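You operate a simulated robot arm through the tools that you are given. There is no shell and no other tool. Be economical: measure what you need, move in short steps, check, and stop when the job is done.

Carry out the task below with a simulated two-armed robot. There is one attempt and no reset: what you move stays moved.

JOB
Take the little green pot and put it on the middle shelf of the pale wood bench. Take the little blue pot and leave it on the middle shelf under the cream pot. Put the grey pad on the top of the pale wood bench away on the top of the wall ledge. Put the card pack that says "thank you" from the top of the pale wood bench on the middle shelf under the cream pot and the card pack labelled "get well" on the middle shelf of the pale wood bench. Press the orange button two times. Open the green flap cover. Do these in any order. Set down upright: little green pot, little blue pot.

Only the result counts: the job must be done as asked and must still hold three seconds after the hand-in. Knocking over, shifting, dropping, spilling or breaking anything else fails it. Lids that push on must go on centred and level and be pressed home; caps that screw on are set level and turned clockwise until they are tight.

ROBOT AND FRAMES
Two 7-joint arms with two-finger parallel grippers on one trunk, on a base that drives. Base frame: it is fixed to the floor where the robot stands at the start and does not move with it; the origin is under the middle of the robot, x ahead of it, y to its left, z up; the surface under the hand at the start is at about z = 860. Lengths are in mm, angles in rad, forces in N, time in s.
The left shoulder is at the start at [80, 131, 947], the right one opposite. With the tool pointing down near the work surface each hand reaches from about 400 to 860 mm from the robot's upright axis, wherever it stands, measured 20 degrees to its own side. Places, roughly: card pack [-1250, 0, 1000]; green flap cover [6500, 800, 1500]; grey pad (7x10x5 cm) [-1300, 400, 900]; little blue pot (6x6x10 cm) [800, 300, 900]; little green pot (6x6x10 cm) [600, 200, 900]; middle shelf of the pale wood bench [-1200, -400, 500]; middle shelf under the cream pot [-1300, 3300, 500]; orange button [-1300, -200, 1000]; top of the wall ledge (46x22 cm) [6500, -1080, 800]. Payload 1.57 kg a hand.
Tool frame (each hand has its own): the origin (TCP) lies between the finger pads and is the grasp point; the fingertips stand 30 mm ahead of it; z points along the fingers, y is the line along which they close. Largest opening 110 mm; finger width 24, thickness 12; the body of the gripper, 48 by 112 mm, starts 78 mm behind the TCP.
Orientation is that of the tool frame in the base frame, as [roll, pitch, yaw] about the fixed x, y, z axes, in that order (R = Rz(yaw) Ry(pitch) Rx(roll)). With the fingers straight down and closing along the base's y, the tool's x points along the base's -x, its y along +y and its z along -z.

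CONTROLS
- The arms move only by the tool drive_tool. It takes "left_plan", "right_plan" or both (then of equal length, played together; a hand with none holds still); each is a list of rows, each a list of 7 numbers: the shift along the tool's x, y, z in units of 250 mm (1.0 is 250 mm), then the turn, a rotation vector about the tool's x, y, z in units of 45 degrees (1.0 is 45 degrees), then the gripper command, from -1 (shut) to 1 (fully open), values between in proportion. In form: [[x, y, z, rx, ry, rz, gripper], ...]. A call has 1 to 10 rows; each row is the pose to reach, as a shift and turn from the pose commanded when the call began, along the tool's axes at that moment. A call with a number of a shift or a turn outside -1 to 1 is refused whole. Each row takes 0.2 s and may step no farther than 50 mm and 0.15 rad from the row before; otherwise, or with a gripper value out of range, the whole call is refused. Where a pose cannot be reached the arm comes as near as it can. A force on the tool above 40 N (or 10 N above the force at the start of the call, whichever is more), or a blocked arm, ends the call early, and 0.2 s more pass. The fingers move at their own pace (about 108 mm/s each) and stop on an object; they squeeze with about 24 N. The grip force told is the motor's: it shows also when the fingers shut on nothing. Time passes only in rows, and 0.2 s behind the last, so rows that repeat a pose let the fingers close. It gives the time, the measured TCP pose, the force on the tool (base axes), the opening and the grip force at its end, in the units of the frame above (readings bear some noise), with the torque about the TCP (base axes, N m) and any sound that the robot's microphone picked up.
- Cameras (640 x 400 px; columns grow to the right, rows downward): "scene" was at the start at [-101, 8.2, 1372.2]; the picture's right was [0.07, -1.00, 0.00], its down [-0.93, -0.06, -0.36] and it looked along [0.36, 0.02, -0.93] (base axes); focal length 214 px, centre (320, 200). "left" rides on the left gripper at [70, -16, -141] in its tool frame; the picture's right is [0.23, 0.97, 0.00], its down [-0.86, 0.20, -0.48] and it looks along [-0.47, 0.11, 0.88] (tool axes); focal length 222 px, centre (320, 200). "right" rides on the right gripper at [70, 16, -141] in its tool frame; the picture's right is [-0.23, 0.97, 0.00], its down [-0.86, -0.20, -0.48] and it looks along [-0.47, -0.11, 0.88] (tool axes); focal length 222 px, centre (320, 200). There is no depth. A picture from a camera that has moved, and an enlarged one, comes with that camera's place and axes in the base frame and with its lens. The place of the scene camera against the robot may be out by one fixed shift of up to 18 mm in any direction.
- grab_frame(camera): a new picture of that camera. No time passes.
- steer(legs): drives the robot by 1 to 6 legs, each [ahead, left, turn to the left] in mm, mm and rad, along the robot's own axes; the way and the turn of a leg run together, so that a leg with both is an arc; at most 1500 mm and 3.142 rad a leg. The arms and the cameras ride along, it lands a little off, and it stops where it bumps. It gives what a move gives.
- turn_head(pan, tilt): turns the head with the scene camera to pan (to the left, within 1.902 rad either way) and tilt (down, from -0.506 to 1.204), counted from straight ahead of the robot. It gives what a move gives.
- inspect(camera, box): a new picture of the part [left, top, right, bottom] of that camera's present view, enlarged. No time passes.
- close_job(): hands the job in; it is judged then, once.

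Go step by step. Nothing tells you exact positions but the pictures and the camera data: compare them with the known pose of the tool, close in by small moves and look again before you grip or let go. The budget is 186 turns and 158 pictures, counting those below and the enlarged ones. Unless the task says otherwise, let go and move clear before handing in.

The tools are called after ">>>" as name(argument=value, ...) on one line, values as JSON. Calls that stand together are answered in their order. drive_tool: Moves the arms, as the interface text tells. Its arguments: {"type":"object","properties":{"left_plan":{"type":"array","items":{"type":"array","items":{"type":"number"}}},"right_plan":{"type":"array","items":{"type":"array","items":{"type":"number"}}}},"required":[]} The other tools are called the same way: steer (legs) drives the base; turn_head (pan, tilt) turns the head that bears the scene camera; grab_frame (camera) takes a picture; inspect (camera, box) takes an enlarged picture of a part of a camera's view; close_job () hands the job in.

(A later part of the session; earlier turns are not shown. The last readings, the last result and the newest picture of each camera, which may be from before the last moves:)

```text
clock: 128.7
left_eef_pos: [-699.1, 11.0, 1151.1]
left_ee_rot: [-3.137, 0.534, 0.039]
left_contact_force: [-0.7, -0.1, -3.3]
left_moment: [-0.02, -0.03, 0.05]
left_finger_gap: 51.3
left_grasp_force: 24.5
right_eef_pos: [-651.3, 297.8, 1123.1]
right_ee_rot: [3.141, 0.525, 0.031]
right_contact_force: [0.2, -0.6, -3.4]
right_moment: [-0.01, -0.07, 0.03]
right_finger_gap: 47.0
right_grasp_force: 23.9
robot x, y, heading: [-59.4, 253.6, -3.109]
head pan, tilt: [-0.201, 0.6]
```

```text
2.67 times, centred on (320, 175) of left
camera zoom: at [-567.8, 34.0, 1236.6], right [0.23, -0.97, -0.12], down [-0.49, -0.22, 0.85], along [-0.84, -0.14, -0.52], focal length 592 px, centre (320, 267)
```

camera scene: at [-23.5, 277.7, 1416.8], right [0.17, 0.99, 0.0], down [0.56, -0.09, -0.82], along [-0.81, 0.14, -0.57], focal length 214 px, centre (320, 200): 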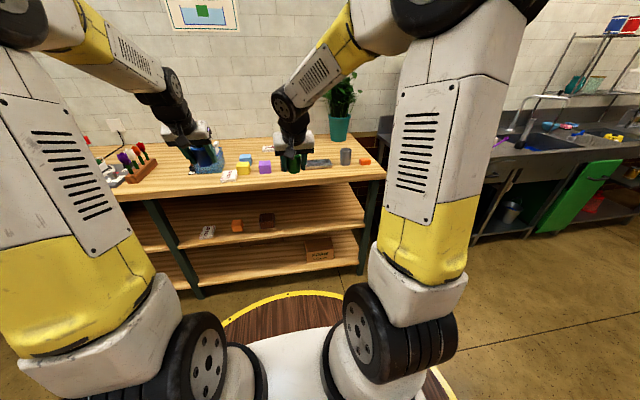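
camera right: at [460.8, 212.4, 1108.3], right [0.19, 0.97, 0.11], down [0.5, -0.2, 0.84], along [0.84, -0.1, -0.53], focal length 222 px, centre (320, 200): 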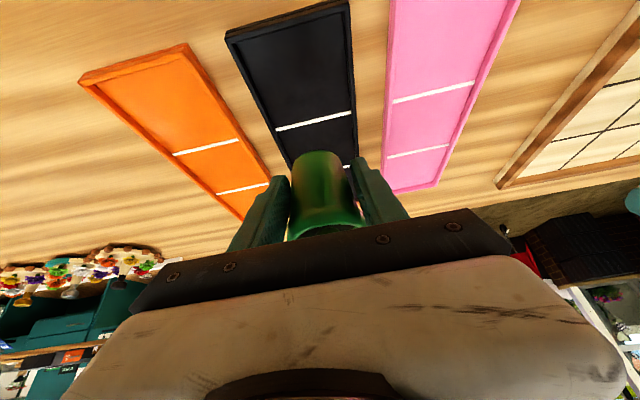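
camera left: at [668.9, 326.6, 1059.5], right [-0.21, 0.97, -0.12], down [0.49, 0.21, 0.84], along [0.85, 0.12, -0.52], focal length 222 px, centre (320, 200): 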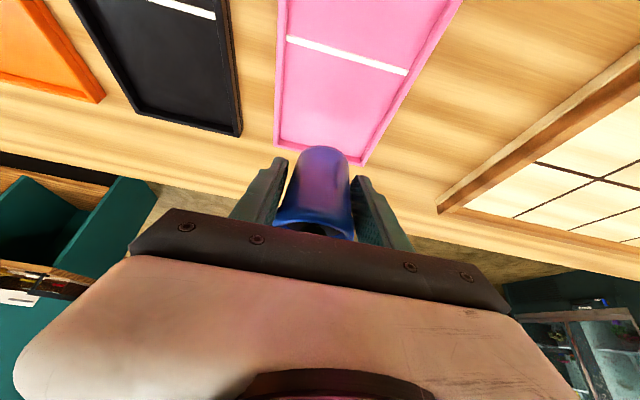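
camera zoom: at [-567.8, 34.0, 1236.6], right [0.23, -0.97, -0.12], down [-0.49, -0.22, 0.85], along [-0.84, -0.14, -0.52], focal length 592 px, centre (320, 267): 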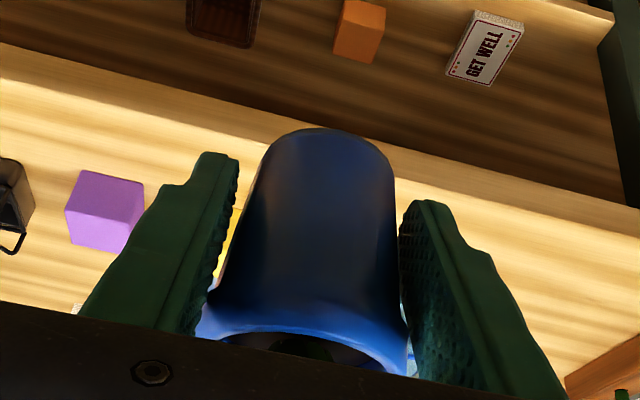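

Both pots remain upright in the grippers. Lower the right hand to shelf height in front of the bench.

>>> drive_tool(right_plan=[[0.06, 0, 0.104, 0, 0, 0, -1], [0.12, 0, 0.208, 0, 0, 0, -1], [0.18, 0, 0.312, 0, 0, 0, -1], [0.24, 0, 0.416, 0, 0, 0, -1], [0.3, 0, 0.52, 0, 0, 0, -1], [0.36, 0, 0.624, 0, 0, 0, -1], [0.42, 0, 0.728, 0, 0, 0, -1], [0.48, 0, 0.832, 0, 0, 0, -1], [0.54, 0, 0.936, 0, 0, 0, -1]])

>>> drive_tool(right_plan=[[0.06, 0, 0.104, 0, 0, 0, -1], [0.12, 0, 0.208, 0, 0, 0, -1], [0.18, 0, 0.312, 0, 0, 0, -1], [0.24, 0, 0.416, 0, 0, 0, -1], [0.3, 0, 0.52, 0, 0, 0, -1], [0.36, 0, 0.624, 0, 0, 0, -1], [0.42, 0, 0.728, 0, 0, 0, -1], [0.48, 0, 0.832, 0, 0, 0, -1], [0.5, 0, 0.865, 0, 0, 0, -1]])

>>> grab_frame(camera="right")

```text
clock: 130.7
left_eef_pos: [-699.0, 12.0, 1150.3]
left_ee_rot: [-3.138, 0.533, 0.039]
left_contact_force: [0.3, 0.2, -2.9]
left_moment: [0.0, -0.04, -0.02]
left_finger_gap: 51.3
left_grasp_force: 23.6
right_eef_pos: [-650.2, 298.2, 851.5]
right_ee_rot: [-3.141, 0.528, 0.031]
right_contact_force: [0.2, -1.1, -3.9]
right_moment: [0.01, -0.06, 0.01]
right_finger_gap: 47.1
right_grasp_force: 24.2
robot x, y, heading: [-56.6, 255.5, -3.106]
head pan, tilt: [-0.201, 0.6]
```

```text
clock: 132.7
left_eef_pos: [-698.2, 11.7, 1149.8]
left_ee_rot: [-3.139, 0.532, 0.038]
left_contact_force: [0.7, 0.1, -3.0]
left_moment: [0.01, -0.03, -0.01]
left_finger_gap: 51.5
left_grasp_force: 24.2
right_eef_pos: [-650.7, 297.8, 601.7]
right_ee_rot: [3.141, 0.524, 0.033]
right_contact_force: [0.1, 0.1, -3.8]
right_moment: [0.02, -0.05, 0.0]
right_finger_gap: 47.0
right_grasp_force: 24.4
robot x, y, heading: [-57.4, 254.0, -3.109]
head pan, tilt: [-0.201, 0.6]
```

```text
71 pictures are left
camera right: at [-520.9, 285.9, 690.4], right [-0.17, -0.98, 0.11], down [-0.51, 0.18, 0.84], along [-0.85, 0.08, -0.53], focal length 222 px, centre (320, 200)
```

right: 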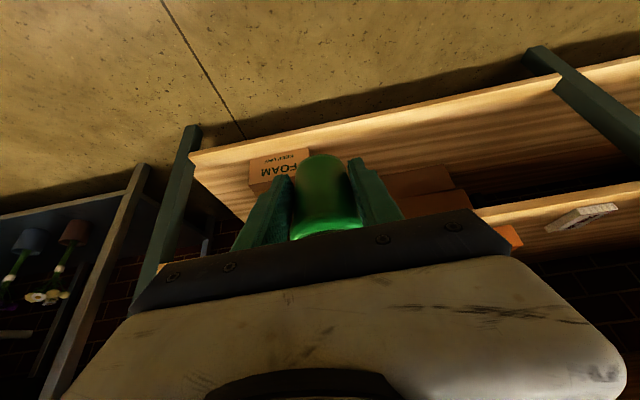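

>>> steer(legs=[[350, 0, -0.03]])

>>> grab_frame(camera="right")

>>> turn_head(pan=-0.2, tilt=0.8)

>>> grab_frame(camera="scene")

```text
clock: 135.0
left_eef_pos: [-1058.0, 22.9, 1150.3]
left_ee_rot: [-3.139, 0.531, 0.011]
left_contact_force: [0.3, -0.7, -3.4]
left_moment: [-0.01, -0.05, -0.01]
left_finger_gap: 51.2
left_grasp_force: 24.3
right_eef_pos: [-1002.0, 308.3, 602.8]
right_ee_rot: [-3.14, 0.525, 0.005]
right_contact_force: [0.0, -0.7, -3.2]
right_moment: [0.02, -0.03, -0.03]
right_finger_gap: 47.0
right_grasp_force: 23.7
robot x, y, heading: [-408.7, 250.9, -3.14]
head pan, tilt: [-0.201, 0.6]
```

```text
70 pictures are left
camera right: at [-871.6, 292.2, 690.7], right [-0.19, -0.97, 0.11], down [-0.5, 0.2, 0.84], along [-0.84, 0.11, -0.53], focal length 222 px, centre (320, 200)
```

right: 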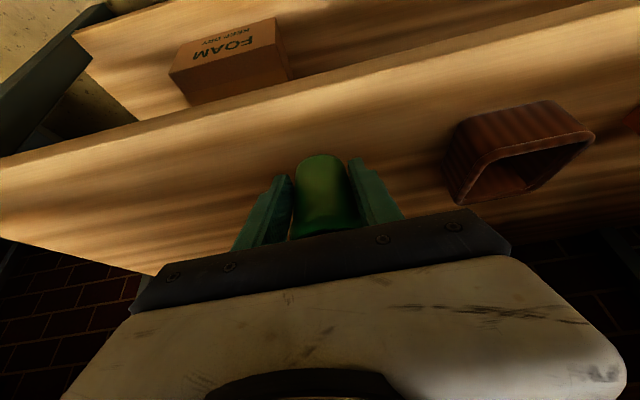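

```text
clock: 135.7
left_eef_pos: [-1057.5, 23.5, 1150.1]
left_ee_rot: [-3.139, 0.532, 0.014]
left_contact_force: [0.0, -0.4, -2.6]
left_moment: [0.03, -0.01, 0.0]
left_finger_gap: 51.5
left_grasp_force: 23.5
right_eef_pos: [-1001.2, 308.2, 602.5]
right_ee_rot: [-3.139, 0.525, 0.005]
right_contact_force: [0.3, 0.5, -3.4]
right_moment: [-0.02, -0.04, 0.05]
right_finger_gap: 46.8
right_grasp_force: 24.0
robot x, y, heading: [-407.5, 251.8, -3.138]
head pan, tilt: [-0.201, 0.799]
```

```text
69 pictures are left
camera scene: at [-367.4, 268.5, 1400.0], right [0.2, 0.98, 0.0], down [0.7, -0.14, -0.7], along [-0.68, 0.14, -0.72], focal length 214 px, centre (320, 200)
```

scene: 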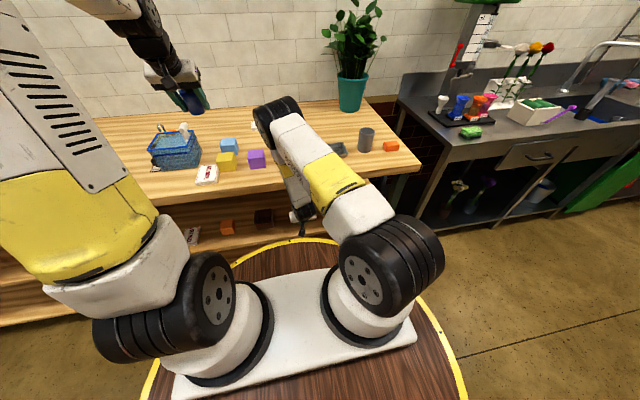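

>>> drive_tool(right_plan=[[0.025, 0, 0.043, 0, 0, 0, -1], [0.05, 0, 0.087, 0, 0, 0, -1], [0.0, 0, 0.117, 0, 0, 0, -1], [-0.045, 0, 0.145, 0, 0, 0, -1], [-0.068, 0, 0.157, 0, 0, 0, -1], [-0.068, 0, 0.157, 0, 0, 0, -1]])

>>> grab_frame(camera="right")

```text
clock: 137.1
left_eef_pos: [-1053.7, 23.1, 1152.0]
left_ee_rot: [-3.14, 0.533, 0.012]
left_contact_force: [-1.0, 0.1, -3.7]
left_moment: [0.02, 0.0, -0.04]
left_finger_gap: 51.4
left_grasp_force: 23.9
right_eef_pos: [-1031.2, 307.4, 575.4]
right_ee_rot: [-3.141, 0.519, 0.005]
right_contact_force: [-0.1, 0.3, -3.2]
right_moment: [0.01, -0.1, -0.01]
right_finger_gap: 46.9
right_grasp_force: 23.8
robot x, y, heading: [-407.2, 248.0, -3.14]
head pan, tilt: [-0.201, 0.799]
```

```text
68 pictures are left
camera right: at [-900.4, 291.1, 664.8], right [-0.19, -0.97, 0.11], down [-0.51, 0.2, 0.84], along [-0.84, 0.1, -0.53], focal length 222 px, centre (320, 200)
```

right: 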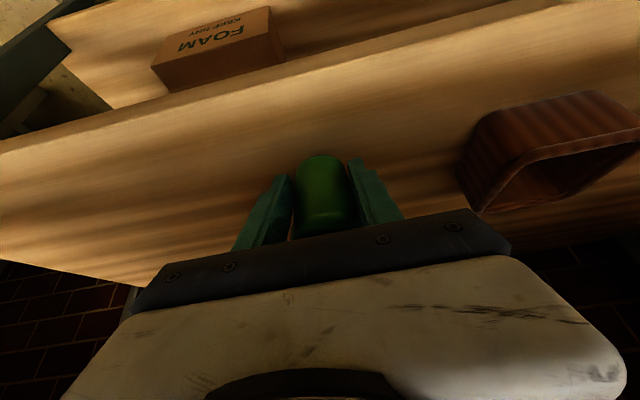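

Slight edge contact again; ease back 5 mm and lower in small steps until the pot touches.

>>> drive_tool(right_plan=[[0.017, 0, -0.01, 0, 0, 0, -1], [0.027, 0, 0.007, 0, 0, 0, -1], [0.037, 0, 0.024, 0, 0, 0, -1], [0.043, 0, 0.034, 0, 0, 0, -1], [0.047, 0, 0.041, 0, 0, 0, -1]])

```text
clock: 138.3
left_eef_pos: [-1055.8, 23.2, 1151.0]
left_ee_rot: [-3.139, 0.536, 0.014]
left_contact_force: [-0.6, -1.0, -3.6]
left_moment: [0.0, -0.08, 0.01]
left_finger_gap: 51.3
left_grasp_force: 24.1
right_eef_pos: [-1030.2, 308.0, 563.8]
right_ee_rot: [-3.141, 0.528, 0.003]
right_contact_force: [-0.2, -0.4, -3.1]
right_moment: [-0.01, -0.05, 0.02]
right_finger_gap: 46.5
right_grasp_force: 24.2
robot x, y, heading: [-412.0, 247.6, -3.136]
head pan, tilt: [-0.201, 0.799]
```

>>> drive_tool(right_plan=[[0.004, 0, 0.007, 0, 0, 0, -1], [0.008, 0, 0.014, 0, 0, 0, -1], [0.012, 0, 0.021, 0, 0, 0, -1]])

```text
clock: 139.1
left_eef_pos: [-1055.4, 21.8, 1151.5]
left_ee_rot: [-3.139, 0.533, 0.012]
left_contact_force: [0.3, -0.3, -3.3]
left_moment: [0.04, -0.03, 0.02]
left_finger_gap: 50.8
left_grasp_force: 23.8
right_eef_pos: [-1030.8, 307.9, 556.8]
right_ee_rot: [3.141, 0.526, 0.004]
right_contact_force: [0.8, 0.5, -3.9]
right_moment: [-0.02, -0.07, 0.02]
right_finger_gap: 46.7
right_grasp_force: 24.1
robot x, y, heading: [-409.0, 248.4, -3.142]
head pan, tilt: [-0.201, 0.799]
```

>>> drive_tool(right_plan=[[0.003, 0, 0.005, 0, 0, 0, -1], [0.006, 0, 0.01, 0, 0, 0, -1], [0.009, 0, 0.015, 0, 0, 0, -1], [0.011, 0, 0.019, 0, 0, 0, -1]])

>>> inspect(camera="right", box=[220, 110, 420, 250])

```text
clock: 140.1
left_eef_pos: [-1054.1, 22.6, 1151.8]
left_ee_rot: [-3.138, 0.535, 0.012]
left_contact_force: [-0.5, 0.1, -3.8]
left_moment: [0.01, -0.02, 0.01]
left_finger_gap: 51.1
left_grasp_force: 24.0
right_eef_pos: [-1030.2, 308.1, 552.4]
right_ee_rot: [3.14, 0.527, 0.005]
right_contact_force: [4.9, -3.4, 10.6]
right_moment: [-0.03, 0.15, -0.01]
right_finger_gap: 46.4
right_grasp_force: 23.9
robot x, y, heading: [-413.5, 250.1, -3.139]
head pan, tilt: [-0.201, 0.799]
```

```text
2.86 times, centred on (320, 180) of right
camera zoom: at [-899.6, 291.7, 640.3], right [-0.19, -0.97, 0.12], down [-0.5, 0.2, 0.84], along [-0.85, 0.1, -0.52], focal length 635 px, centre (320, 257)
```

zoom: 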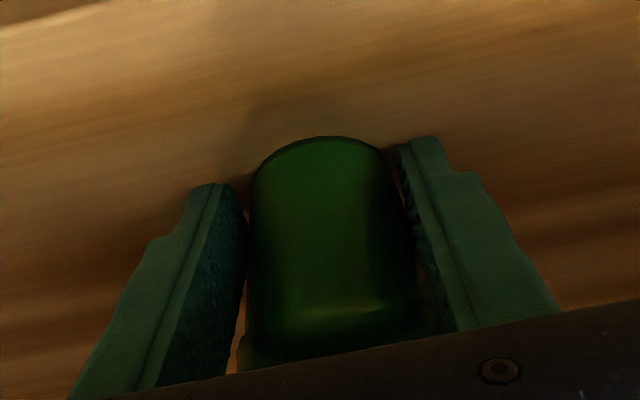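

Contact. Open gradually so the pot settles guided between the fingers.

>>> drive_tool(right_plan=[[0, 0, 0, 0, 0, 0, -0.16], [0, 0, 0, 0, 0, 0, -0.1], [0, 0, 0, 0, 0, 0, -0.06], [0, 0, 0, 0, 0, 0, -0.02], [0, 0, 0, 0, 0, 0, 0.02], [0, 0, 0, 0, 0, 0, 0.08], [0, 0, 0, 0, 0, 0, 0.16], [0, 0, 0, 0, 0, 0, 0.24]])

>>> inspect(camera="right", box=[220, 110, 420, 250])

```text
clock: 141.9
left_eef_pos: [-1054.0, 22.3, 1150.6]
left_ee_rot: [-3.138, 0.53, 0.013]
left_contact_force: [1.0, -1.2, -3.7]
left_moment: [0.02, -0.03, 0.0]
left_finger_gap: 50.8
left_grasp_force: 23.7
right_eef_pos: [-1029.6, 306.3, 552.5]
right_ee_rot: [3.135, 0.526, 0.006]
right_contact_force: [5.9, -16.2, 26.1]
right_moment: [0.26, -0.08, -0.09]
right_finger_gap: 54.1
right_grasp_force: 0.1
robot x, y, heading: [-405.5, 248.8, -3.137]
head pan, tilt: [-0.201, 0.799]
stopped in row 8 (right hand): the force on the tool passed its limit at 46 N (the readings are from after the stop); the commanded pose is now the measured one
```

```text
2.86 times, centred on (320, 180) of right
camera zoom: at [-899.2, 290.2, 640.1], right [-0.19, -0.97, 0.12], down [-0.5, 0.2, 0.84], along [-0.85, 0.1, -0.53], focal length 635 px, centre (320, 257)
```

zoom: 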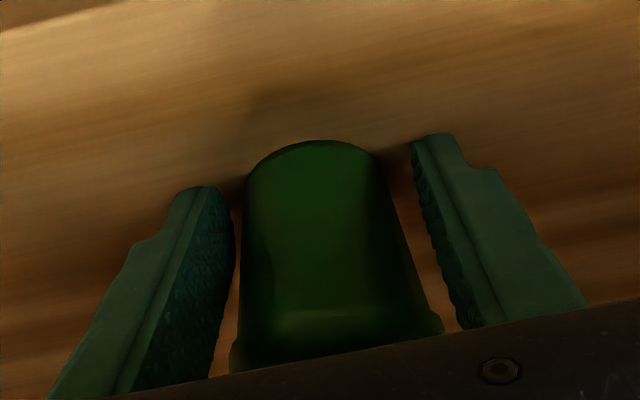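

>>> drive_tool(right_plan=[[-0.006, 0, -0.01, 0, 0, 0, 0.1], [-0.01, 0, -0.017, 0, 0, 0, 0.25], [-0.01, 0, -0.017, 0, 0, 0, 0.4], [-0.01, 0, -0.017, 0, 0, 0, 0.6]])

>>> inspect(camera="right", box=[220, 110, 420, 250])

```text
clock: 142.9
left_eef_pos: [-1056.9, 22.4, 1151.0]
left_ee_rot: [-3.138, 0.534, 0.012]
left_contact_force: [0.7, -0.5, -3.2]
left_moment: [0.02, -0.03, 0.03]
left_finger_gap: 51.4
left_grasp_force: 23.5
right_eef_pos: [-1028.1, 308.4, 554.6]
right_ee_rot: [3.137, 0.522, 0.005]
right_contact_force: [0.4, 0.5, 0.2]
right_moment: [0.02, 0.01, 0.0]
right_finger_gap: 88.1
right_grasp_force: 0.1
robot x, y, heading: [-409.8, 245.3, -3.142]
head pan, tilt: [-0.201, 0.799]
```

```text
2.86 times, centred on (320, 180) of right
camera zoom: at [-897.9, 291.8, 643.2], right [-0.19, -0.97, 0.12], down [-0.5, 0.2, 0.84], along [-0.84, 0.1, -0.53], focal length 635 px, centre (320, 257)
```

zoom: 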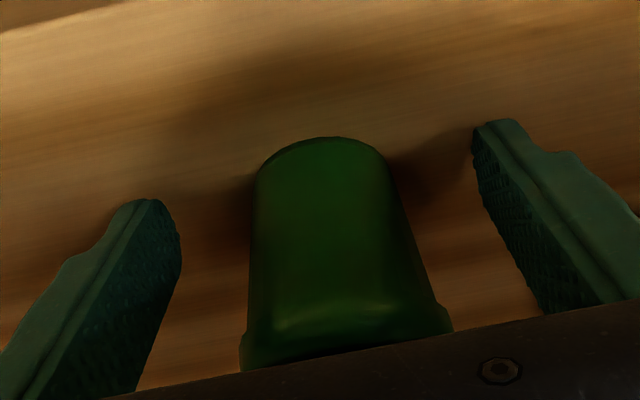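

Pot released. Withdraw along the fingers, then back the base away.

>>> drive_tool(right_plan=[[0.01, 0, -0.08, 0, 0, 0, 0.7], [0.04, 0, -0.2, 0, 0, 0, 1], [0.1, 0, -0.32, 0, 0, 0, 1], [0.16, 0, -0.4, 0, 0, 0, 1]])

>>> grab_frame(camera="right")

```text
clock: 143.9
left_eef_pos: [-1057.3, 22.3, 1150.8]
left_ee_rot: [-3.138, 0.532, 0.014]
left_contact_force: [0.1, 1.1, -3.4]
left_moment: [-0.01, -0.05, -0.01]
left_finger_gap: 51.2
left_grasp_force: 23.8
right_eef_pos: [-946.3, 307.0, 617.7]
right_ee_rot: [3.136, 0.527, 0.002]
right_contact_force: [0.0, 0.6, -0.9]
right_moment: [0.01, -0.05, 0.0]
right_finger_gap: 110.0
right_grasp_force: 0.0
robot x, y, heading: [-414.7, 247.9, -3.139]
head pan, tilt: [-0.201, 0.799]
```

```text
64 pictures are left
camera right: at [-816.7, 291.7, 706.3], right [-0.19, -0.97, 0.12], down [-0.5, 0.2, 0.84], along [-0.84, 0.1, -0.53], focal length 222 px, centre (320, 200)
```

right: 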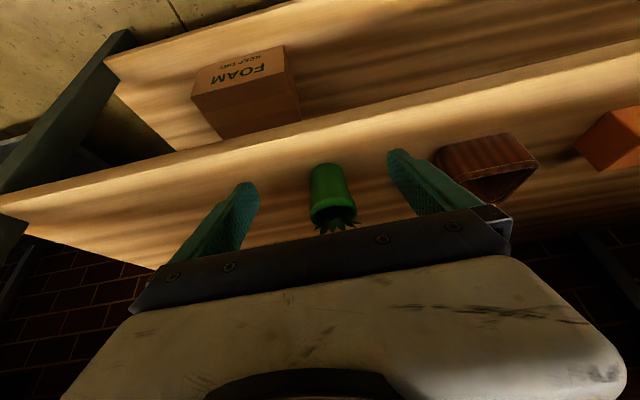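

Green pot stands upright on the middle shelf. Back off, raise the right hand, and shift left to fetch the "thank you" pack.

>>> steer(legs=[[-200, 0, 0]])

>>> drive_tool(right_plan=[[-0.07, 0, -0.125, 0, 0, 0, 1], [-0.14, 0, -0.25, 0, 0, 0, 1], [-0.21, 0, -0.375, 0, 0, 0, 1], [-0.28, 0, -0.5, 0, 0, 0, 1], [-0.35, 0, -0.625, 0, 0, 0, 1], [-0.42, 0, -0.75, 0, 0, 0, 1], [-0.49, 0, -0.86, 0, 0, 0, 1]])

>>> drive_tool(right_plan=[[-0.07, 0, -0.125, 0, 0, 0, 1], [-0.14, 0, -0.25, 0, 0, 0, 1], [-0.21, 0, -0.375, 0, 0, 0, 1], [-0.28, 0, -0.5, 0, 0, 0, 1]])

>>> steer(legs=[[0, 275, 0], [150, 0, 0]])

>>> grab_frame(camera="right")

>>> grab_frame(camera="scene")

```text
clock: 145.5
left_eef_pos: [-858.4, 24.6, 1150.2]
left_ee_rot: [-3.137, 0.531, 0.012]
left_contact_force: [-0.3, -0.1, -3.7]
left_moment: [0.0, -0.04, 0.0]
left_finger_gap: 51.0
left_grasp_force: 23.9
right_eef_pos: [-747.4, 309.1, 617.6]
right_ee_rot: [3.138, 0.524, 0.001]
right_contact_force: [-0.9, -0.8, -0.2]
right_moment: [-0.04, -0.01, -0.02]
right_finger_gap: 110.0
right_grasp_force: 0.1
robot x, y, heading: [-211.1, 249.4, -3.139]
head pan, tilt: [-0.201, 0.799]
```

```text
clock: 147.1
left_eef_pos: [-859.9, 24.5, 1150.8]
left_ee_rot: [-3.137, 0.533, 0.012]
left_contact_force: [-0.6, 0.0, -4.2]
left_moment: [-0.01, -0.05, 0.0]
left_finger_gap: 50.9
left_grasp_force: 23.8
right_eef_pos: [-748.3, 309.9, 866.3]
right_ee_rot: [3.138, 0.521, 0.002]
right_contact_force: [0.4, 0.4, 0.4]
right_moment: [0.03, -0.04, -0.02]
right_finger_gap: 109.8
right_grasp_force: 0.0
robot x, y, heading: [-214.1, 254.3, -3.138]
head pan, tilt: [-0.201, 0.799]
```

```text
clock: 148.1
left_eef_pos: [-859.3, 24.5, 1150.5]
left_ee_rot: [-3.137, 0.531, 0.01]
left_contact_force: [-0.3, 0.1, -3.0]
left_moment: [-0.01, -0.03, -0.04]
left_finger_gap: 50.7
left_grasp_force: 24.2
right_eef_pos: [-744.3, 313.3, 1010.2]
right_ee_rot: [3.138, 0.524, 0.002]
right_contact_force: [1.1, -0.4, 0.5]
right_moment: [-0.01, -0.03, 0.0]
right_finger_gap: 110.0
right_grasp_force: 0.1
robot x, y, heading: [-213.6, 249.6, -3.142]
head pan, tilt: [-0.201, 0.799]
```

```text
clock: 151.0
left_eef_pos: [-1010.3, -240.8, 1150.4]
left_ee_rot: [-3.139, 0.531, 0.009]
left_contact_force: [0.2, -0.5, -3.5]
left_moment: [-0.02, -0.04, 0.0]
left_finger_gap: 50.8
left_grasp_force: 24.0
right_eef_pos: [-894.1, 47.5, 1008.9]
right_ee_rot: [3.138, 0.525, 0.0]
right_contact_force: [0.3, -0.2, 0.5]
right_moment: [0.03, 0.02, 0.0]
right_finger_gap: 110.0
right_grasp_force: 0.1
robot x, y, heading: [-363.2, -18.6, -3.138]
head pan, tilt: [-0.201, 0.799]
```

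```text
63 pictures are left
camera right: at [-764.9, 29.7, 1097.6], right [-0.19, -0.97, 0.12], down [-0.5, 0.2, 0.84], along [-0.84, 0.11, -0.53], focal length 222 px, centre (320, 200)
```

right: 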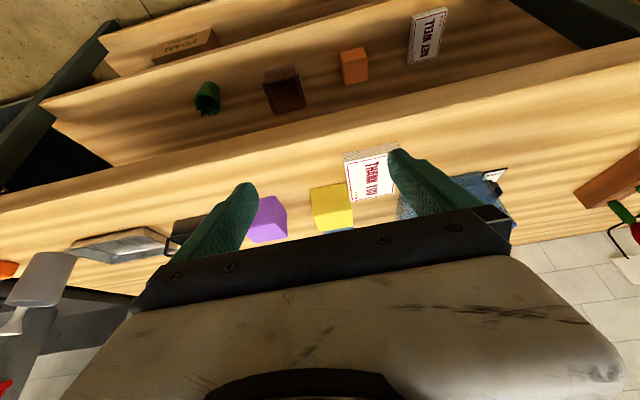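

```text
62 pictures are left
camera scene: at [-318.9, 2.4, 1400.0], right [0.2, 0.98, 0.0], down [0.7, -0.14, -0.7], along [-0.68, 0.14, -0.72], focal length 214 px, centre (320, 200)
```

scene: 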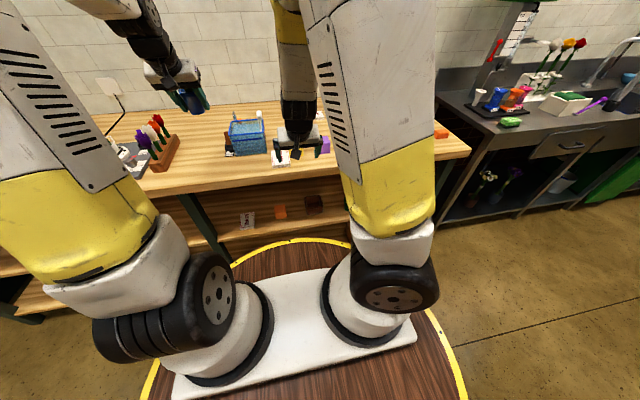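

>>> drive_tool(right_plan=[[-0.04, 0.12, 0, 0, 0, 0, 0.6], [-0.1, 0.25, 0.04, 0, 0, 0, 0.6], [-0.2, 0.25, 0.15, 0, 0, 0, 0.6], [-0.26, 0.25, 0.26, 0, 0, 0, 0.6], [-0.311, 0.25, 0.397, 0, 0, 0, 0.6], [-0.311, 0.25, 0.397, 0, 0, 0, 0.6]])

>>> grab_frame(camera="right")

```text
clock: 152.4
left_eef_pos: [-1009.5, -241.1, 1151.0]
left_ee_rot: [-3.139, 0.533, 0.008]
left_contact_force: [0.0, 0.3, -4.3]
left_moment: [0.01, -0.03, -0.05]
left_finger_gap: 50.8
left_grasp_force: 24.5
right_eef_pos: [-1009.7, -17.8, 962.6]
right_ee_rot: [3.138, 0.524, 0.0]
right_contact_force: [0.3, 0.2, 0.3]
right_moment: [0.03, 0.01, 0.0]
right_finger_gap: 88.1
right_grasp_force: 0.2
robot x, y, heading: [-363.1, -21.1, -3.141]
head pan, tilt: [-0.201, 0.799]
```

```text
61 pictures are left
camera right: at [-878.8, -34.5, 1051.3], right [-0.19, -0.97, 0.12], down [-0.5, 0.2, 0.84], along [-0.84, 0.11, -0.53], focal length 222 px, centre (320, 200)
```

right: 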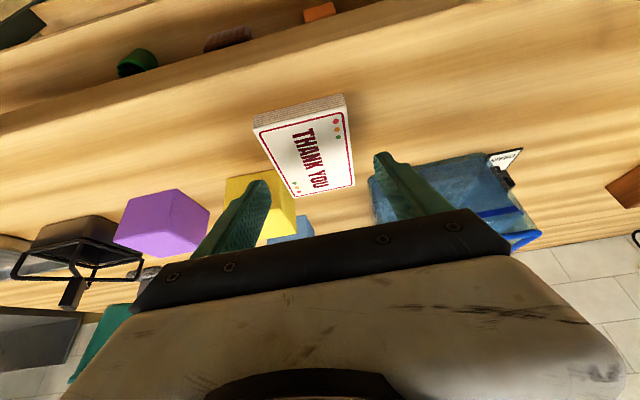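

>>> drive_tool(right_plan=[[0.03, -0.009, 0.05, 0, 0, 0, 0.6], [0.045, -0.009, 0.08, 0, 0, 0, 0.6], [0.055, -0.009, 0.096, 0, 0, 0, 0.6], [0.058, -0.009, 0.102, 0, 0, 0, 0.6]])

>>> drive_tool(right_plan=[[0, 0, 0, 0, 0, 0, 0.2], [0, 0, 0, 0, 0, 0, -1], [0, 0, 0, 0, 0, 0, -1], [0, 0, 0, 0, 0, 0, -1], [0, 0, 0, 0, 0, 0, -1], [-0.01, 0, -0.017, 0, 0, 0, -1], [-0.02, 0, -0.034, 0, 0, 0, -1], [-0.04, 0, -0.068, 0, 0, 0, -1], [-0.07, 0, -0.12, 0, 0, 0, -1], [-0.11, 0, -0.19, 0, 0, 0, -1]])

>>> grab_frame(camera="right")

```text
clock: 153.4
left_eef_pos: [-1009.9, -241.6, 1149.6]
left_ee_rot: [-3.137, 0.533, 0.009]
left_contact_force: [-0.4, 0.3, -4.2]
left_moment: [0.0, -0.03, -0.03]
left_finger_gap: 50.7
left_grasp_force: 23.7
right_eef_pos: [-1011.1, -15.4, 933.2]
right_ee_rot: [3.137, 0.524, 0.001]
right_contact_force: [0.5, -0.1, 0.0]
right_moment: [0.02, -0.01, -0.02]
right_finger_gap: 87.7
right_grasp_force: 0.0
robot x, y, heading: [-363.9, -16.1, -3.142]
head pan, tilt: [-0.201, 0.799]
```

```text
clock: 155.6
left_eef_pos: [-1009.3, -241.0, 1149.5]
left_ee_rot: [-3.138, 0.53, 0.009]
left_contact_force: [-0.3, 0.6, -4.3]
left_moment: [0.01, -0.01, 0.03]
left_finger_gap: 50.8
left_grasp_force: 24.5
right_eef_pos: [-1012.7, -14.1, 986.2]
right_ee_rot: [3.138, 0.524, 0.002]
right_contact_force: [0.2, -0.4, -1.4]
right_moment: [-0.01, -0.02, -0.01]
right_finger_gap: 69.4
right_grasp_force: 23.7
robot x, y, heading: [-360.3, -14.4, -3.142]
head pan, tilt: [-0.201, 0.799]
```

```text
60 pictures are left
camera right: at [-882.9, -30.0, 1074.3], right [-0.19, -0.97, 0.12], down [-0.5, 0.2, 0.84], along [-0.84, 0.11, -0.53], focal length 222 px, centre (320, 200)
```

right: 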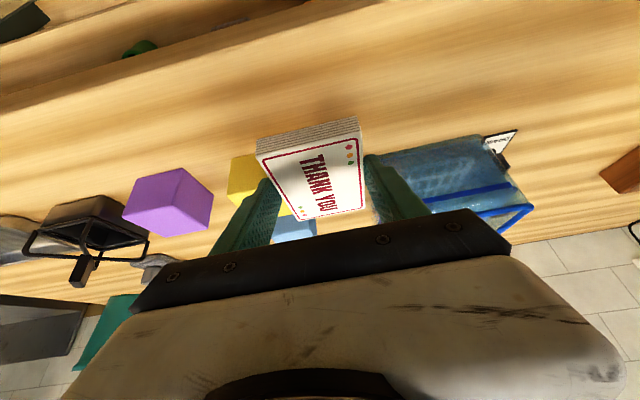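

Pack held. Back away and strafe toward the shelf under the cream pot.

>>> steer(legs=[[-300, 0, 0], [0, -1300, 0], [0, -1200, 0]])

>>> turn_head(pan=-0.5, tilt=0.4)

>>> grab_frame(camera="scene")

```text
clock: 169.5
left_eef_pos: [-734.4, 2268.2, 1149.8]
left_ee_rot: [-3.139, 0.532, 0.016]
left_contact_force: [0.4, 0.6, -3.2]
left_moment: [0.0, -0.03, 0.0]
left_finger_gap: 50.2
left_grasp_force: 23.8
right_eef_pos: [-738.5, 2494.2, 985.7]
right_ee_rot: [3.136, 0.524, 0.007]
right_contact_force: [-0.3, -0.1, -1.4]
right_moment: [-0.01, 0.0, 0.03]
right_finger_gap: 69.1
right_grasp_force: 24.2
robot x, y, heading: [-89.5, 2494.4, -3.135]
head pan, tilt: [-0.201, 0.799]
```

```text
clock: 170.4
left_eef_pos: [-733.8, 2266.6, 1149.9]
left_ee_rot: [-3.138, 0.53, 0.013]
left_contact_force: [-0.9, 0.2, -4.5]
left_moment: [0.04, -0.08, 0.01]
left_finger_gap: 50.3
left_grasp_force: 23.5
right_eef_pos: [-737.7, 2495.1, 984.7]
right_ee_rot: [3.137, 0.524, 0.008]
right_contact_force: [-0.6, 0.0, -1.0]
right_moment: [0.03, -0.02, 0.0]
right_finger_gap: 69.2
right_grasp_force: 24.2
robot x, y, heading: [-88.0, 2494.6, -3.133]
head pan, tilt: [-0.499, 0.4]
```

```text
59 pictures are left
camera scene: at [-47.4, 2542.9, 1435.0], right [0.47, 0.88, 0.0], down [0.34, -0.18, -0.92], along [-0.81, 0.44, -0.39], focal length 214 px, centre (320, 200)
```

scene: 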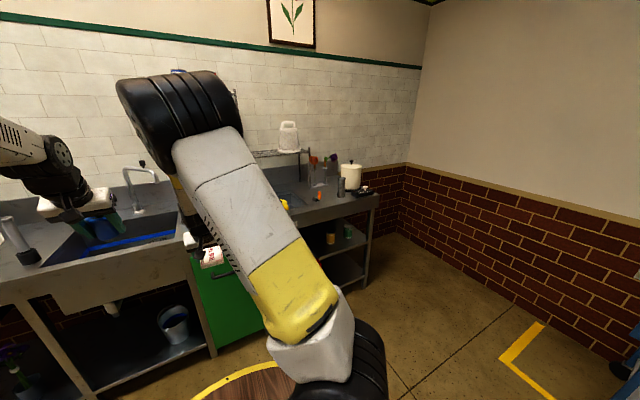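

>>> steer(legs=[[0, -780, 0]])

>>> turn_head(pan=0.05, tilt=0.55)

>>> grab_frame(camera="scene")

>>> grab_frame(camera="right")

```text
clock: 174.6
left_eef_pos: [-740.4, 3057.1, 1149.7]
left_ee_rot: [-3.137, 0.531, 0.022]
left_contact_force: [-0.3, -0.1, -3.1]
left_moment: [-0.01, -0.04, -0.01]
left_finger_gap: 50.2
left_grasp_force: 23.8
right_eef_pos: [-747.5, 3285.0, 984.6]
right_ee_rot: [3.139, 0.524, 0.015]
right_contact_force: [-0.4, 0.3, -1.2]
right_moment: [0.03, -0.06, 0.01]
right_finger_gap: 69.3
right_grasp_force: 23.5
robot x, y, heading: [-95.6, 3290.6, -3.126]
head pan, tilt: [-0.499, 0.4]
```

```text
clock: 175.6
left_eef_pos: [-739.9, 3057.7, 1149.4]
left_ee_rot: [-3.138, 0.532, 0.023]
left_contact_force: [0.1, -0.2, -3.1]
left_moment: [-0.03, -0.07, 0.02]
left_finger_gap: 50.2
left_grasp_force: 24.5
right_eef_pos: [-746.6, 3284.8, 985.1]
right_ee_rot: [3.138, 0.524, 0.017]
right_contact_force: [-0.4, -0.2, -0.6]
right_moment: [0.01, -0.02, -0.03]
right_finger_gap: 69.4
right_grasp_force: 24.3
robot x, y, heading: [-94.2, 3289.7, -3.125]
head pan, tilt: [0.051, 0.55]
```

```text
58 pictures are left
camera scene: at [-64.3, 3290.9, 1421.4], right [-0.07, 1.0, 0.0], down [0.52, 0.03, -0.85], along [-0.85, -0.06, -0.52], focal length 214 px, centre (320, 200)
```

scene: 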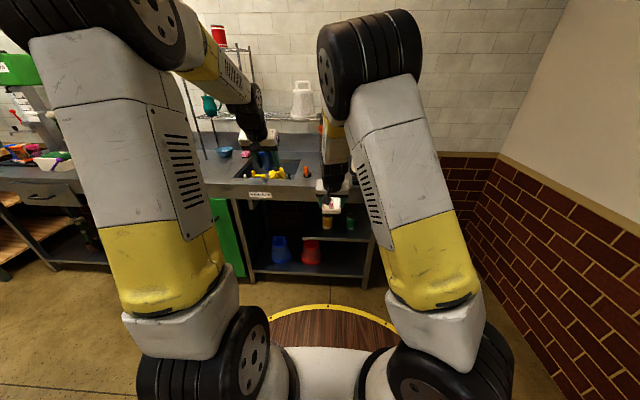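

```text
57 pictures are left
camera right: at [-617.1, 3270.6, 1074.2], right [-0.18, -0.98, 0.12], down [-0.5, 0.19, 0.84], along [-0.84, 0.09, -0.53], focal length 222 px, centre (320, 200)
```

right: 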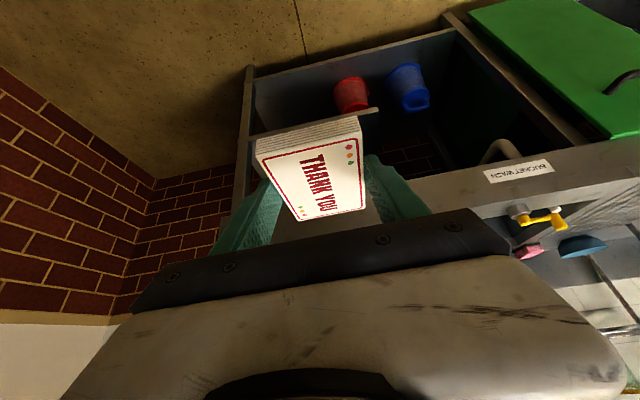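

>>> inspect(camera="scene", box=[210, 140, 410, 290])

>>> inspect(camera="left", box=[0, 0, 640, 400])

```text
2.67 times, centred on (310, 215) of scene
camera zoom: at [-64.3, 3290.9, 1421.4], right [-0.07, 1.0, 0.0], down [0.52, 0.03, -0.85], along [-0.85, -0.06, -0.52], focal length 572 px, centre (347, 160)
```

zoom: 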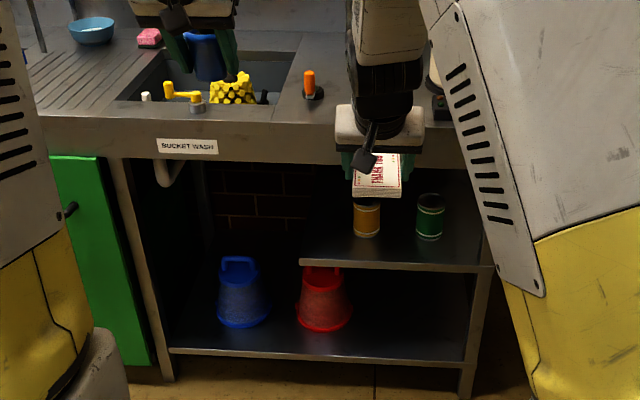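

```text
1.00 times, centred on (320, 200) of left (not enlarged: the box is as wide or as high as the picture)
camera zoom: at [-609.5, 3078.1, 1236.3], right [0.22, -0.97, -0.12], down [-0.49, -0.21, 0.85], along [-0.84, -0.13, -0.52], focal length 222 px, centre (320, 200)
```

zoom: 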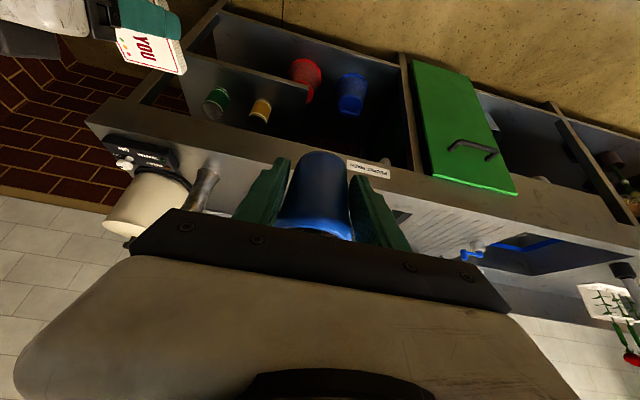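

The shelf under the cream pot spans y≈3105–3557 with two cans near x≈-1185. Plan: pack left of the yellow can (y≈3160), pot in front of the gap between cans. Position: shift, retract the left hand, lower the right.

>>> steer(legs=[[0, 135, -0.016]])

>>> drive_tool(left_plan=[[0.12, 0, -0.07, 0, 0, 0, -1], [0.24, 0, -0.14, 0, 0, 0, -1], [0.36, 0, -0.21, 0, 0, 0, -1], [0.48, 0, -0.28, 0, 0, 0, -1], [0.6, 0, -0.35, 0, 0, 0, -1], [0.6, 0, -0.35, 0, 0, 0, -1], [0.6, 0, -0.35, 0, 0, 0, -1]], right_plan=[[0.08, 0, 0.13, 0, 0, 0, -1], [0.16, 0, 0.26, 0, 0, 0, -1], [0.24, 0, 0.39, 0, 0, 0, -1], [0.32, 0, 0.52, 0, 0, 0, -1], [0.4, 0, 0.65, 0, 0, 0, -1], [0.47, 0, 0.78, 0, 0, 0, -1], [0.5, 0, 0.865, 0, 0, 0, -1]])

>>> drive_tool(right_plan=[[0.08, 0, 0.13, 0, 0, 0, -1], [0.16, 0, 0.26, 0, 0, 0, -1], [0.24, 0, 0.39, 0, 0, 0, -1], [0.27, 0, 0.46, 0, 0, 0, -1]])

>>> grab_frame(camera="right")

```text
clock: 176.9
left_eef_pos: [-743.7, 2933.5, 1149.8]
left_ee_rot: [-3.139, 0.532, 0.004]
left_contact_force: [0.2, -0.4, -2.4]
left_moment: [-0.03, -0.07, -0.02]
left_finger_gap: 50.3
left_grasp_force: 23.9
right_eef_pos: [-745.1, 3160.5, 985.2]
right_ee_rot: [3.138, 0.524, -0.003]
right_contact_force: [-0.2, -0.2, -0.3]
right_moment: [-0.01, -0.02, 0.0]
right_finger_gap: 69.3
right_grasp_force: 24.4
robot x, y, heading: [-100.8, 3150.7, 3.141]
head pan, tilt: [0.051, 0.55]
```

```text
clock: 178.5
left_eef_pos: [-572.5, 2935.1, 1151.2]
left_ee_rot: [-3.139, 0.532, 0.006]
left_contact_force: [0.3, 1.2, -3.3]
left_moment: [-0.03, -0.04, 0.03]
left_finger_gap: 50.2
left_grasp_force: 24.6
right_eef_pos: [-747.7, 3159.3, 736.7]
right_ee_rot: [3.138, 0.526, -0.003]
right_contact_force: [1.4, 0.1, -0.2]
right_moment: [0.0, 0.01, 0.02]
right_finger_gap: 69.4
right_grasp_force: 23.9
robot x, y, heading: [-94.5, 3153.7, 3.138]
head pan, tilt: [0.051, 0.55]
```

```text
clock: 179.5
left_eef_pos: [-571.8, 2933.8, 1150.2]
left_ee_rot: [-3.137, 0.532, 0.004]
left_contact_force: [0.1, 0.6, -3.0]
left_moment: [0.01, -0.03, -0.02]
left_finger_gap: 50.0
left_grasp_force: 23.9
right_eef_pos: [-744.9, 3158.8, 603.4]
right_ee_rot: [3.136, 0.525, -0.003]
right_contact_force: [0.3, 0.0, -1.0]
right_moment: [0.01, 0.0, 0.01]
right_finger_gap: 69.2
right_grasp_force: 24.3
robot x, y, heading: [-93.9, 3154.4, 3.141]
head pan, tilt: [0.051, 0.55]
```

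```text
54 pictures are left
camera right: at [-614.8, 3142.2, 691.8], right [-0.2, -0.97, 0.12], down [-0.5, 0.2, 0.84], along [-0.84, 0.11, -0.53], focal length 222 px, centre (320, 200)
```

right: 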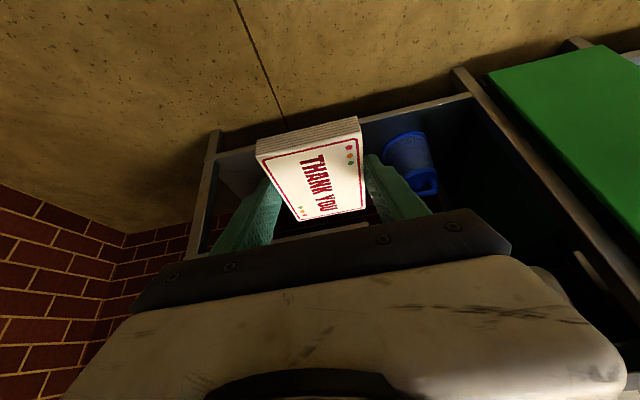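

>>> steer(legs=[[280, 0, 0]])

>>> grab_frame(camera="right")

>>> grab_frame(camera="scene")

```text
clock: 181.5
left_eef_pos: [-852.2, 2937.9, 1151.2]
left_ee_rot: [-3.139, 0.532, 0.002]
left_contact_force: [0.0, 0.5, -3.3]
left_moment: [-0.02, -0.06, -0.03]
left_finger_gap: 49.9
left_grasp_force: 24.3
right_eef_pos: [-1023.8, 3162.4, 603.9]
right_ee_rot: [3.137, 0.525, -0.008]
right_contact_force: [0.4, 0.6, -1.6]
right_moment: [-0.01, -0.02, -0.01]
right_finger_gap: 69.3
right_grasp_force: 23.4
robot x, y, heading: [-378.4, 3152.7, 3.137]
head pan, tilt: [0.051, 0.55]
```

```text
53 pictures are left
camera right: at [-894.4, 3145.3, 692.0], right [-0.2, -0.97, 0.12], down [-0.5, 0.2, 0.84], along [-0.84, 0.11, -0.53], focal length 222 px, centre (320, 200)
```

right: 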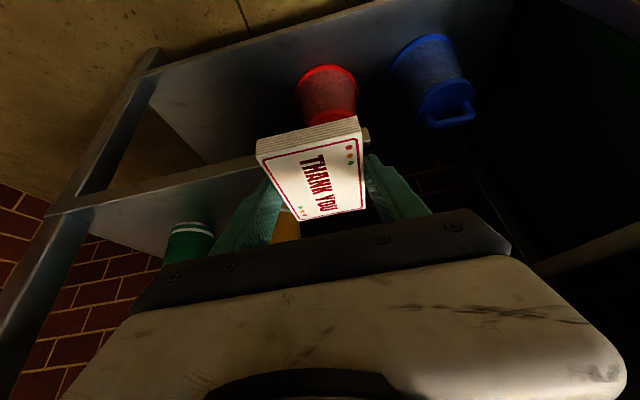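

```text
52 pictures are left
camera scene: at [-343.0, 3154.3, 1421.3], right [-0.04, 1.0, 0.0], down [0.52, 0.02, -0.85], along [-0.85, -0.04, -0.52], focal length 214 px, centre (320, 200)
```

scene: 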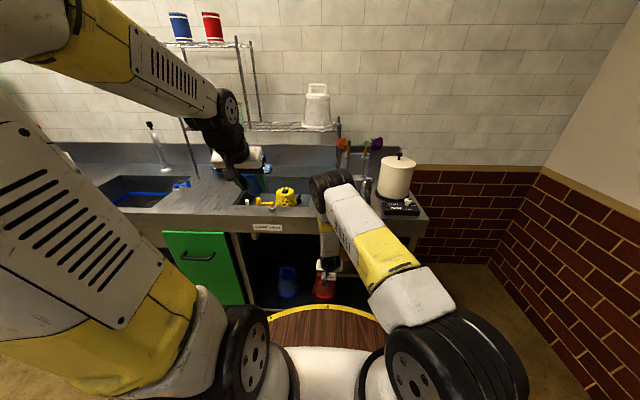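

>>> drive_tool(right_plan=[[0.044, 0.024, 0.076, 0, 0, 0, -1], [0.088, 0.048, 0.152, 0, 0, 0, -1], [-0.013, 0.048, 0.21, 0, 0, 0, -1], [-0.114, 0.048, 0.27, 0, 0, 0, -1], [-0.2, 0.048, 0.318, 0, 0, 0, -1], [-0.2, 0.048, 0.318, 0, 0, 0, -1]])

>>> grab_frame(camera="right")

```text
clock: 182.9
left_eef_pos: [-852.6, 2937.9, 1151.1]
left_ee_rot: [-3.137, 0.53, 0.003]
left_contact_force: [0.1, 0.5, -2.9]
left_moment: [0.0, -0.04, 0.05]
left_finger_gap: 47.1
left_grasp_force: 23.4
right_eef_pos: [-1107.6, 3152.1, 557.7]
right_ee_rot: [3.139, 0.524, -0.006]
right_contact_force: [0.8, -0.2, -1.6]
right_moment: [0.02, -0.01, 0.01]
right_finger_gap: 69.4
right_grasp_force: 24.0
robot x, y, heading: [-375.0, 3155.8, 3.127]
head pan, tilt: [0.051, 0.55]
```

```text
51 pictures are left
camera right: at [-977.5, 3135.2, 647.2], right [-0.2, -0.97, 0.12], down [-0.5, 0.2, 0.84], along [-0.84, 0.11, -0.53], focal length 222 px, centre (320, 200)
```

right: 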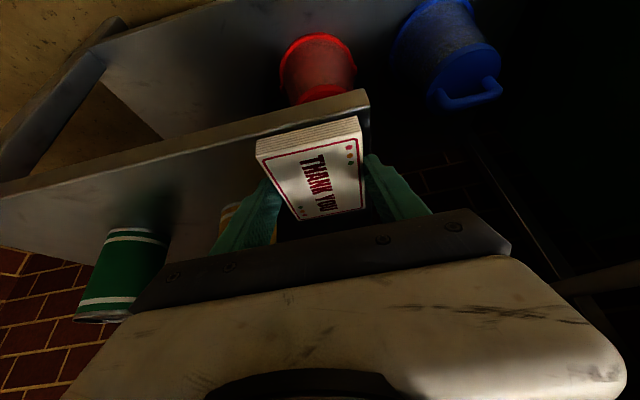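

>>> drive_tool(right_plan=[[0.012, 0, 0.02, 0, 0, 0, -1], [0.024, 0, 0.04, 0, 0, 0, -1], [0.034, 0, 0.058, 0, 0, 0, -1], [0.042, 0, 0.072, 0, 0, 0, -1], [0.048, 0, 0.082, 0, 0, 0, -1]])

```text
clock: 184.1
left_eef_pos: [-853.4, 2938.0, 1150.2]
left_ee_rot: [-3.138, 0.53, 0.0]
left_contact_force: [0.7, -0.2, -3.6]
left_moment: [0.0, -0.09, 0.04]
left_finger_gap: 47.3
left_grasp_force: 24.3
right_eef_pos: [-1106.0, 3150.4, 536.2]
right_ee_rot: [3.139, 0.527, -0.006]
right_contact_force: [0.8, 0.1, -0.3]
right_moment: [0.0, 0.01, -0.02]
right_finger_gap: 69.3
right_grasp_force: 23.8
robot x, y, heading: [-373.8, 3155.5, 3.138]
head pan, tilt: [0.051, 0.55]
```

>>> drive_tool(right_plan=[[0.004, 0, 0.007, 0, 0, 0, -1], [0.008, 0, 0.014, 0, 0, 0, -1], [0.012, 0, 0.021, 0, 0, 0, -1]])

```text
clock: 184.9
left_eef_pos: [-850.2, 2938.1, 1151.1]
left_ee_rot: [-3.14, 0.532, 0.001]
left_contact_force: [0.3, 0.1, -3.3]
left_moment: [-0.01, -0.07, 0.03]
left_finger_gap: 47.1
left_grasp_force: 24.0
right_eef_pos: [-1108.1, 3151.5, 532.4]
right_ee_rot: [3.138, 0.528, -0.008]
right_contact_force: [5.5, 2.5, 22.4]
right_moment: [0.33, -0.04, -0.09]
right_finger_gap: 68.9
right_grasp_force: 24.0
robot x, y, heading: [-375.7, 3154.1, 3.136]
head pan, tilt: [0.051, 0.55]
```

Touching the shelf (≈498). Ease up 1.5 mm while opening.

>>> drive_tool(right_plan=[[-0.008, 0, -0.013, 0, 0, 0, 0.3], [-0.008, 0, -0.013, 0, 0, 0, 0.45], [-0.008, 0, -0.013, 0, 0, 0, 0.45]])

>>> grab_frame(camera="right")

```text
clock: 185.7
left_eef_pos: [-852.3, 2938.3, 1150.8]
left_ee_rot: [-3.138, 0.53, 0.003]
left_contact_force: [0.0, 0.0, -3.2]
left_moment: [-0.02, -0.04, 0.02]
left_finger_gap: 47.4
left_grasp_force: 24.1
right_eef_pos: [-1107.2, 3149.9, 534.0]
right_ee_rot: [3.136, 0.523, -0.008]
right_contact_force: [0.5, -0.7, 0.5]
right_moment: [-0.02, -0.02, 0.02]
right_finger_gap: 79.8
right_grasp_force: 0.0
robot x, y, heading: [-374.4, 3154.4, 3.136]
head pan, tilt: [0.051, 0.55]
```

```text
50 pictures are left
camera right: at [-977.3, 3132.9, 622.0], right [-0.2, -0.97, 0.12], down [-0.5, 0.2, 0.84], along [-0.84, 0.11, -0.53], focal length 222 px, centre (320, 200)
```

right: 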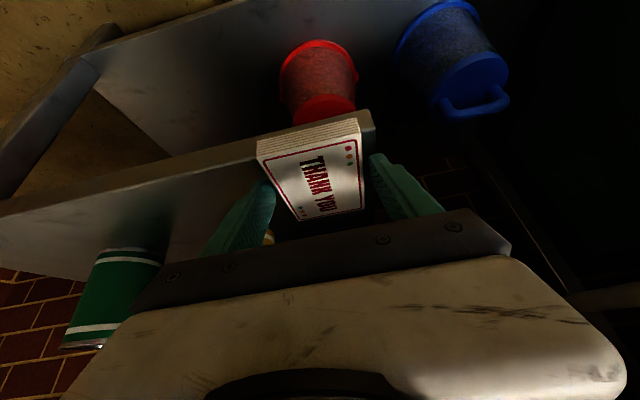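

The pack overhangs the front edge a few mm; I'll regrip and set it 15 mm deeper.

>>> drive_tool(right_plan=[[0.004, 0, 0.006, 0, 0, 0, -1], [0.004, 0, 0.006, 0, 0, 0, -1], [0.004, 0, 0.006, 0, 0, 0, -1], [-0.01, 0, -0.02, 0, 0, 0, -1], [-0.04, 0, -0.003, 0, 0, 0, -1], [-0.066, 0, 0.012, 0, 0, 0, -1], [-0.06, 0, 0.023, 0, 0, 0, -1], [-0.054, 0, 0.034, 0, 0, 0, -1], [-0.051, 0, 0.04, 0, 0, 0, -1]])

```text
clock: 187.7
left_eef_pos: [-851.8, 2937.5, 1150.3]
left_ee_rot: [-3.137, 0.53, 0.002]
left_contact_force: [0.0, 0.5, -3.5]
left_moment: [0.01, -0.07, 0.02]
left_finger_gap: 47.3
left_grasp_force: 23.8
right_eef_pos: [-1125.9, 3149.4, 533.3]
right_ee_rot: [3.135, 0.528, -0.007]
right_contact_force: [5.8, 1.2, 19.5]
right_moment: [0.07, -0.02, -0.04]
right_finger_gap: 69.4
right_grasp_force: 24.2
robot x, y, heading: [-374.9, 3151.3, 3.139]
head pan, tilt: [0.051, 0.55]
```

>>> drive_tool(right_plan=[[-0.008, 0, -0.013, 0, 0, 0, 0.3], [-0.008, 0, -0.013, 0, 0, 0, 0.42], [-0.008, 0, -0.013, 0, 0, 0, 0.42], [0.0, 0, -0.08, 0, 0, 0, 0.42], [0.06, 0, -0.18, 0, 0, 0, 0.42], [0.14, 0, -0.28, 0, 0, 0, 0.42], [0.22, 0, -0.36, 0, 0, 0, 0.42]])

>>> grab_frame(camera="right")

```text
clock: 189.3
left_eef_pos: [-853.2, 2937.8, 1150.0]
left_ee_rot: [-3.138, 0.531, 0.001]
left_contact_force: [-0.8, -0.2, -4.1]
left_moment: [0.03, -0.09, 0.03]
left_finger_gap: 47.2
left_grasp_force: 23.9
right_eef_pos: [-1031.5, 3148.4, 581.7]
right_ee_rot: [3.139, 0.524, -0.007]
right_contact_force: [-0.3, -0.8, 0.1]
right_moment: [-0.03, 0.04, -0.03]
right_finger_gap: 78.3
right_grasp_force: 0.0
robot x, y, heading: [-377.0, 3153.9, 3.135]
head pan, tilt: [0.051, 0.55]
```

```text
49 pictures are left
camera right: at [-901.8, 3131.2, 670.4], right [-0.2, -0.97, 0.12], down [-0.5, 0.2, 0.84], along [-0.84, 0.11, -0.53], focal length 222 px, centre (320, 200)
```

right: 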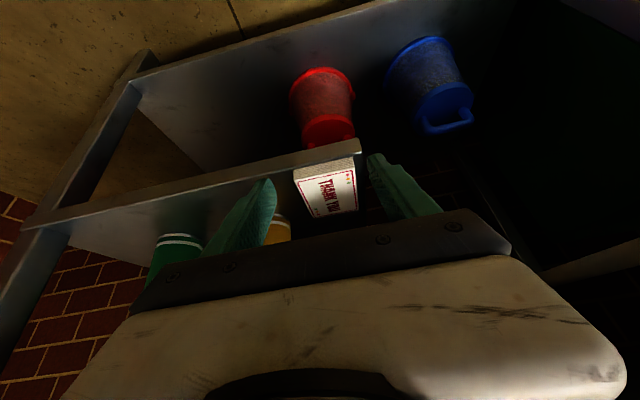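

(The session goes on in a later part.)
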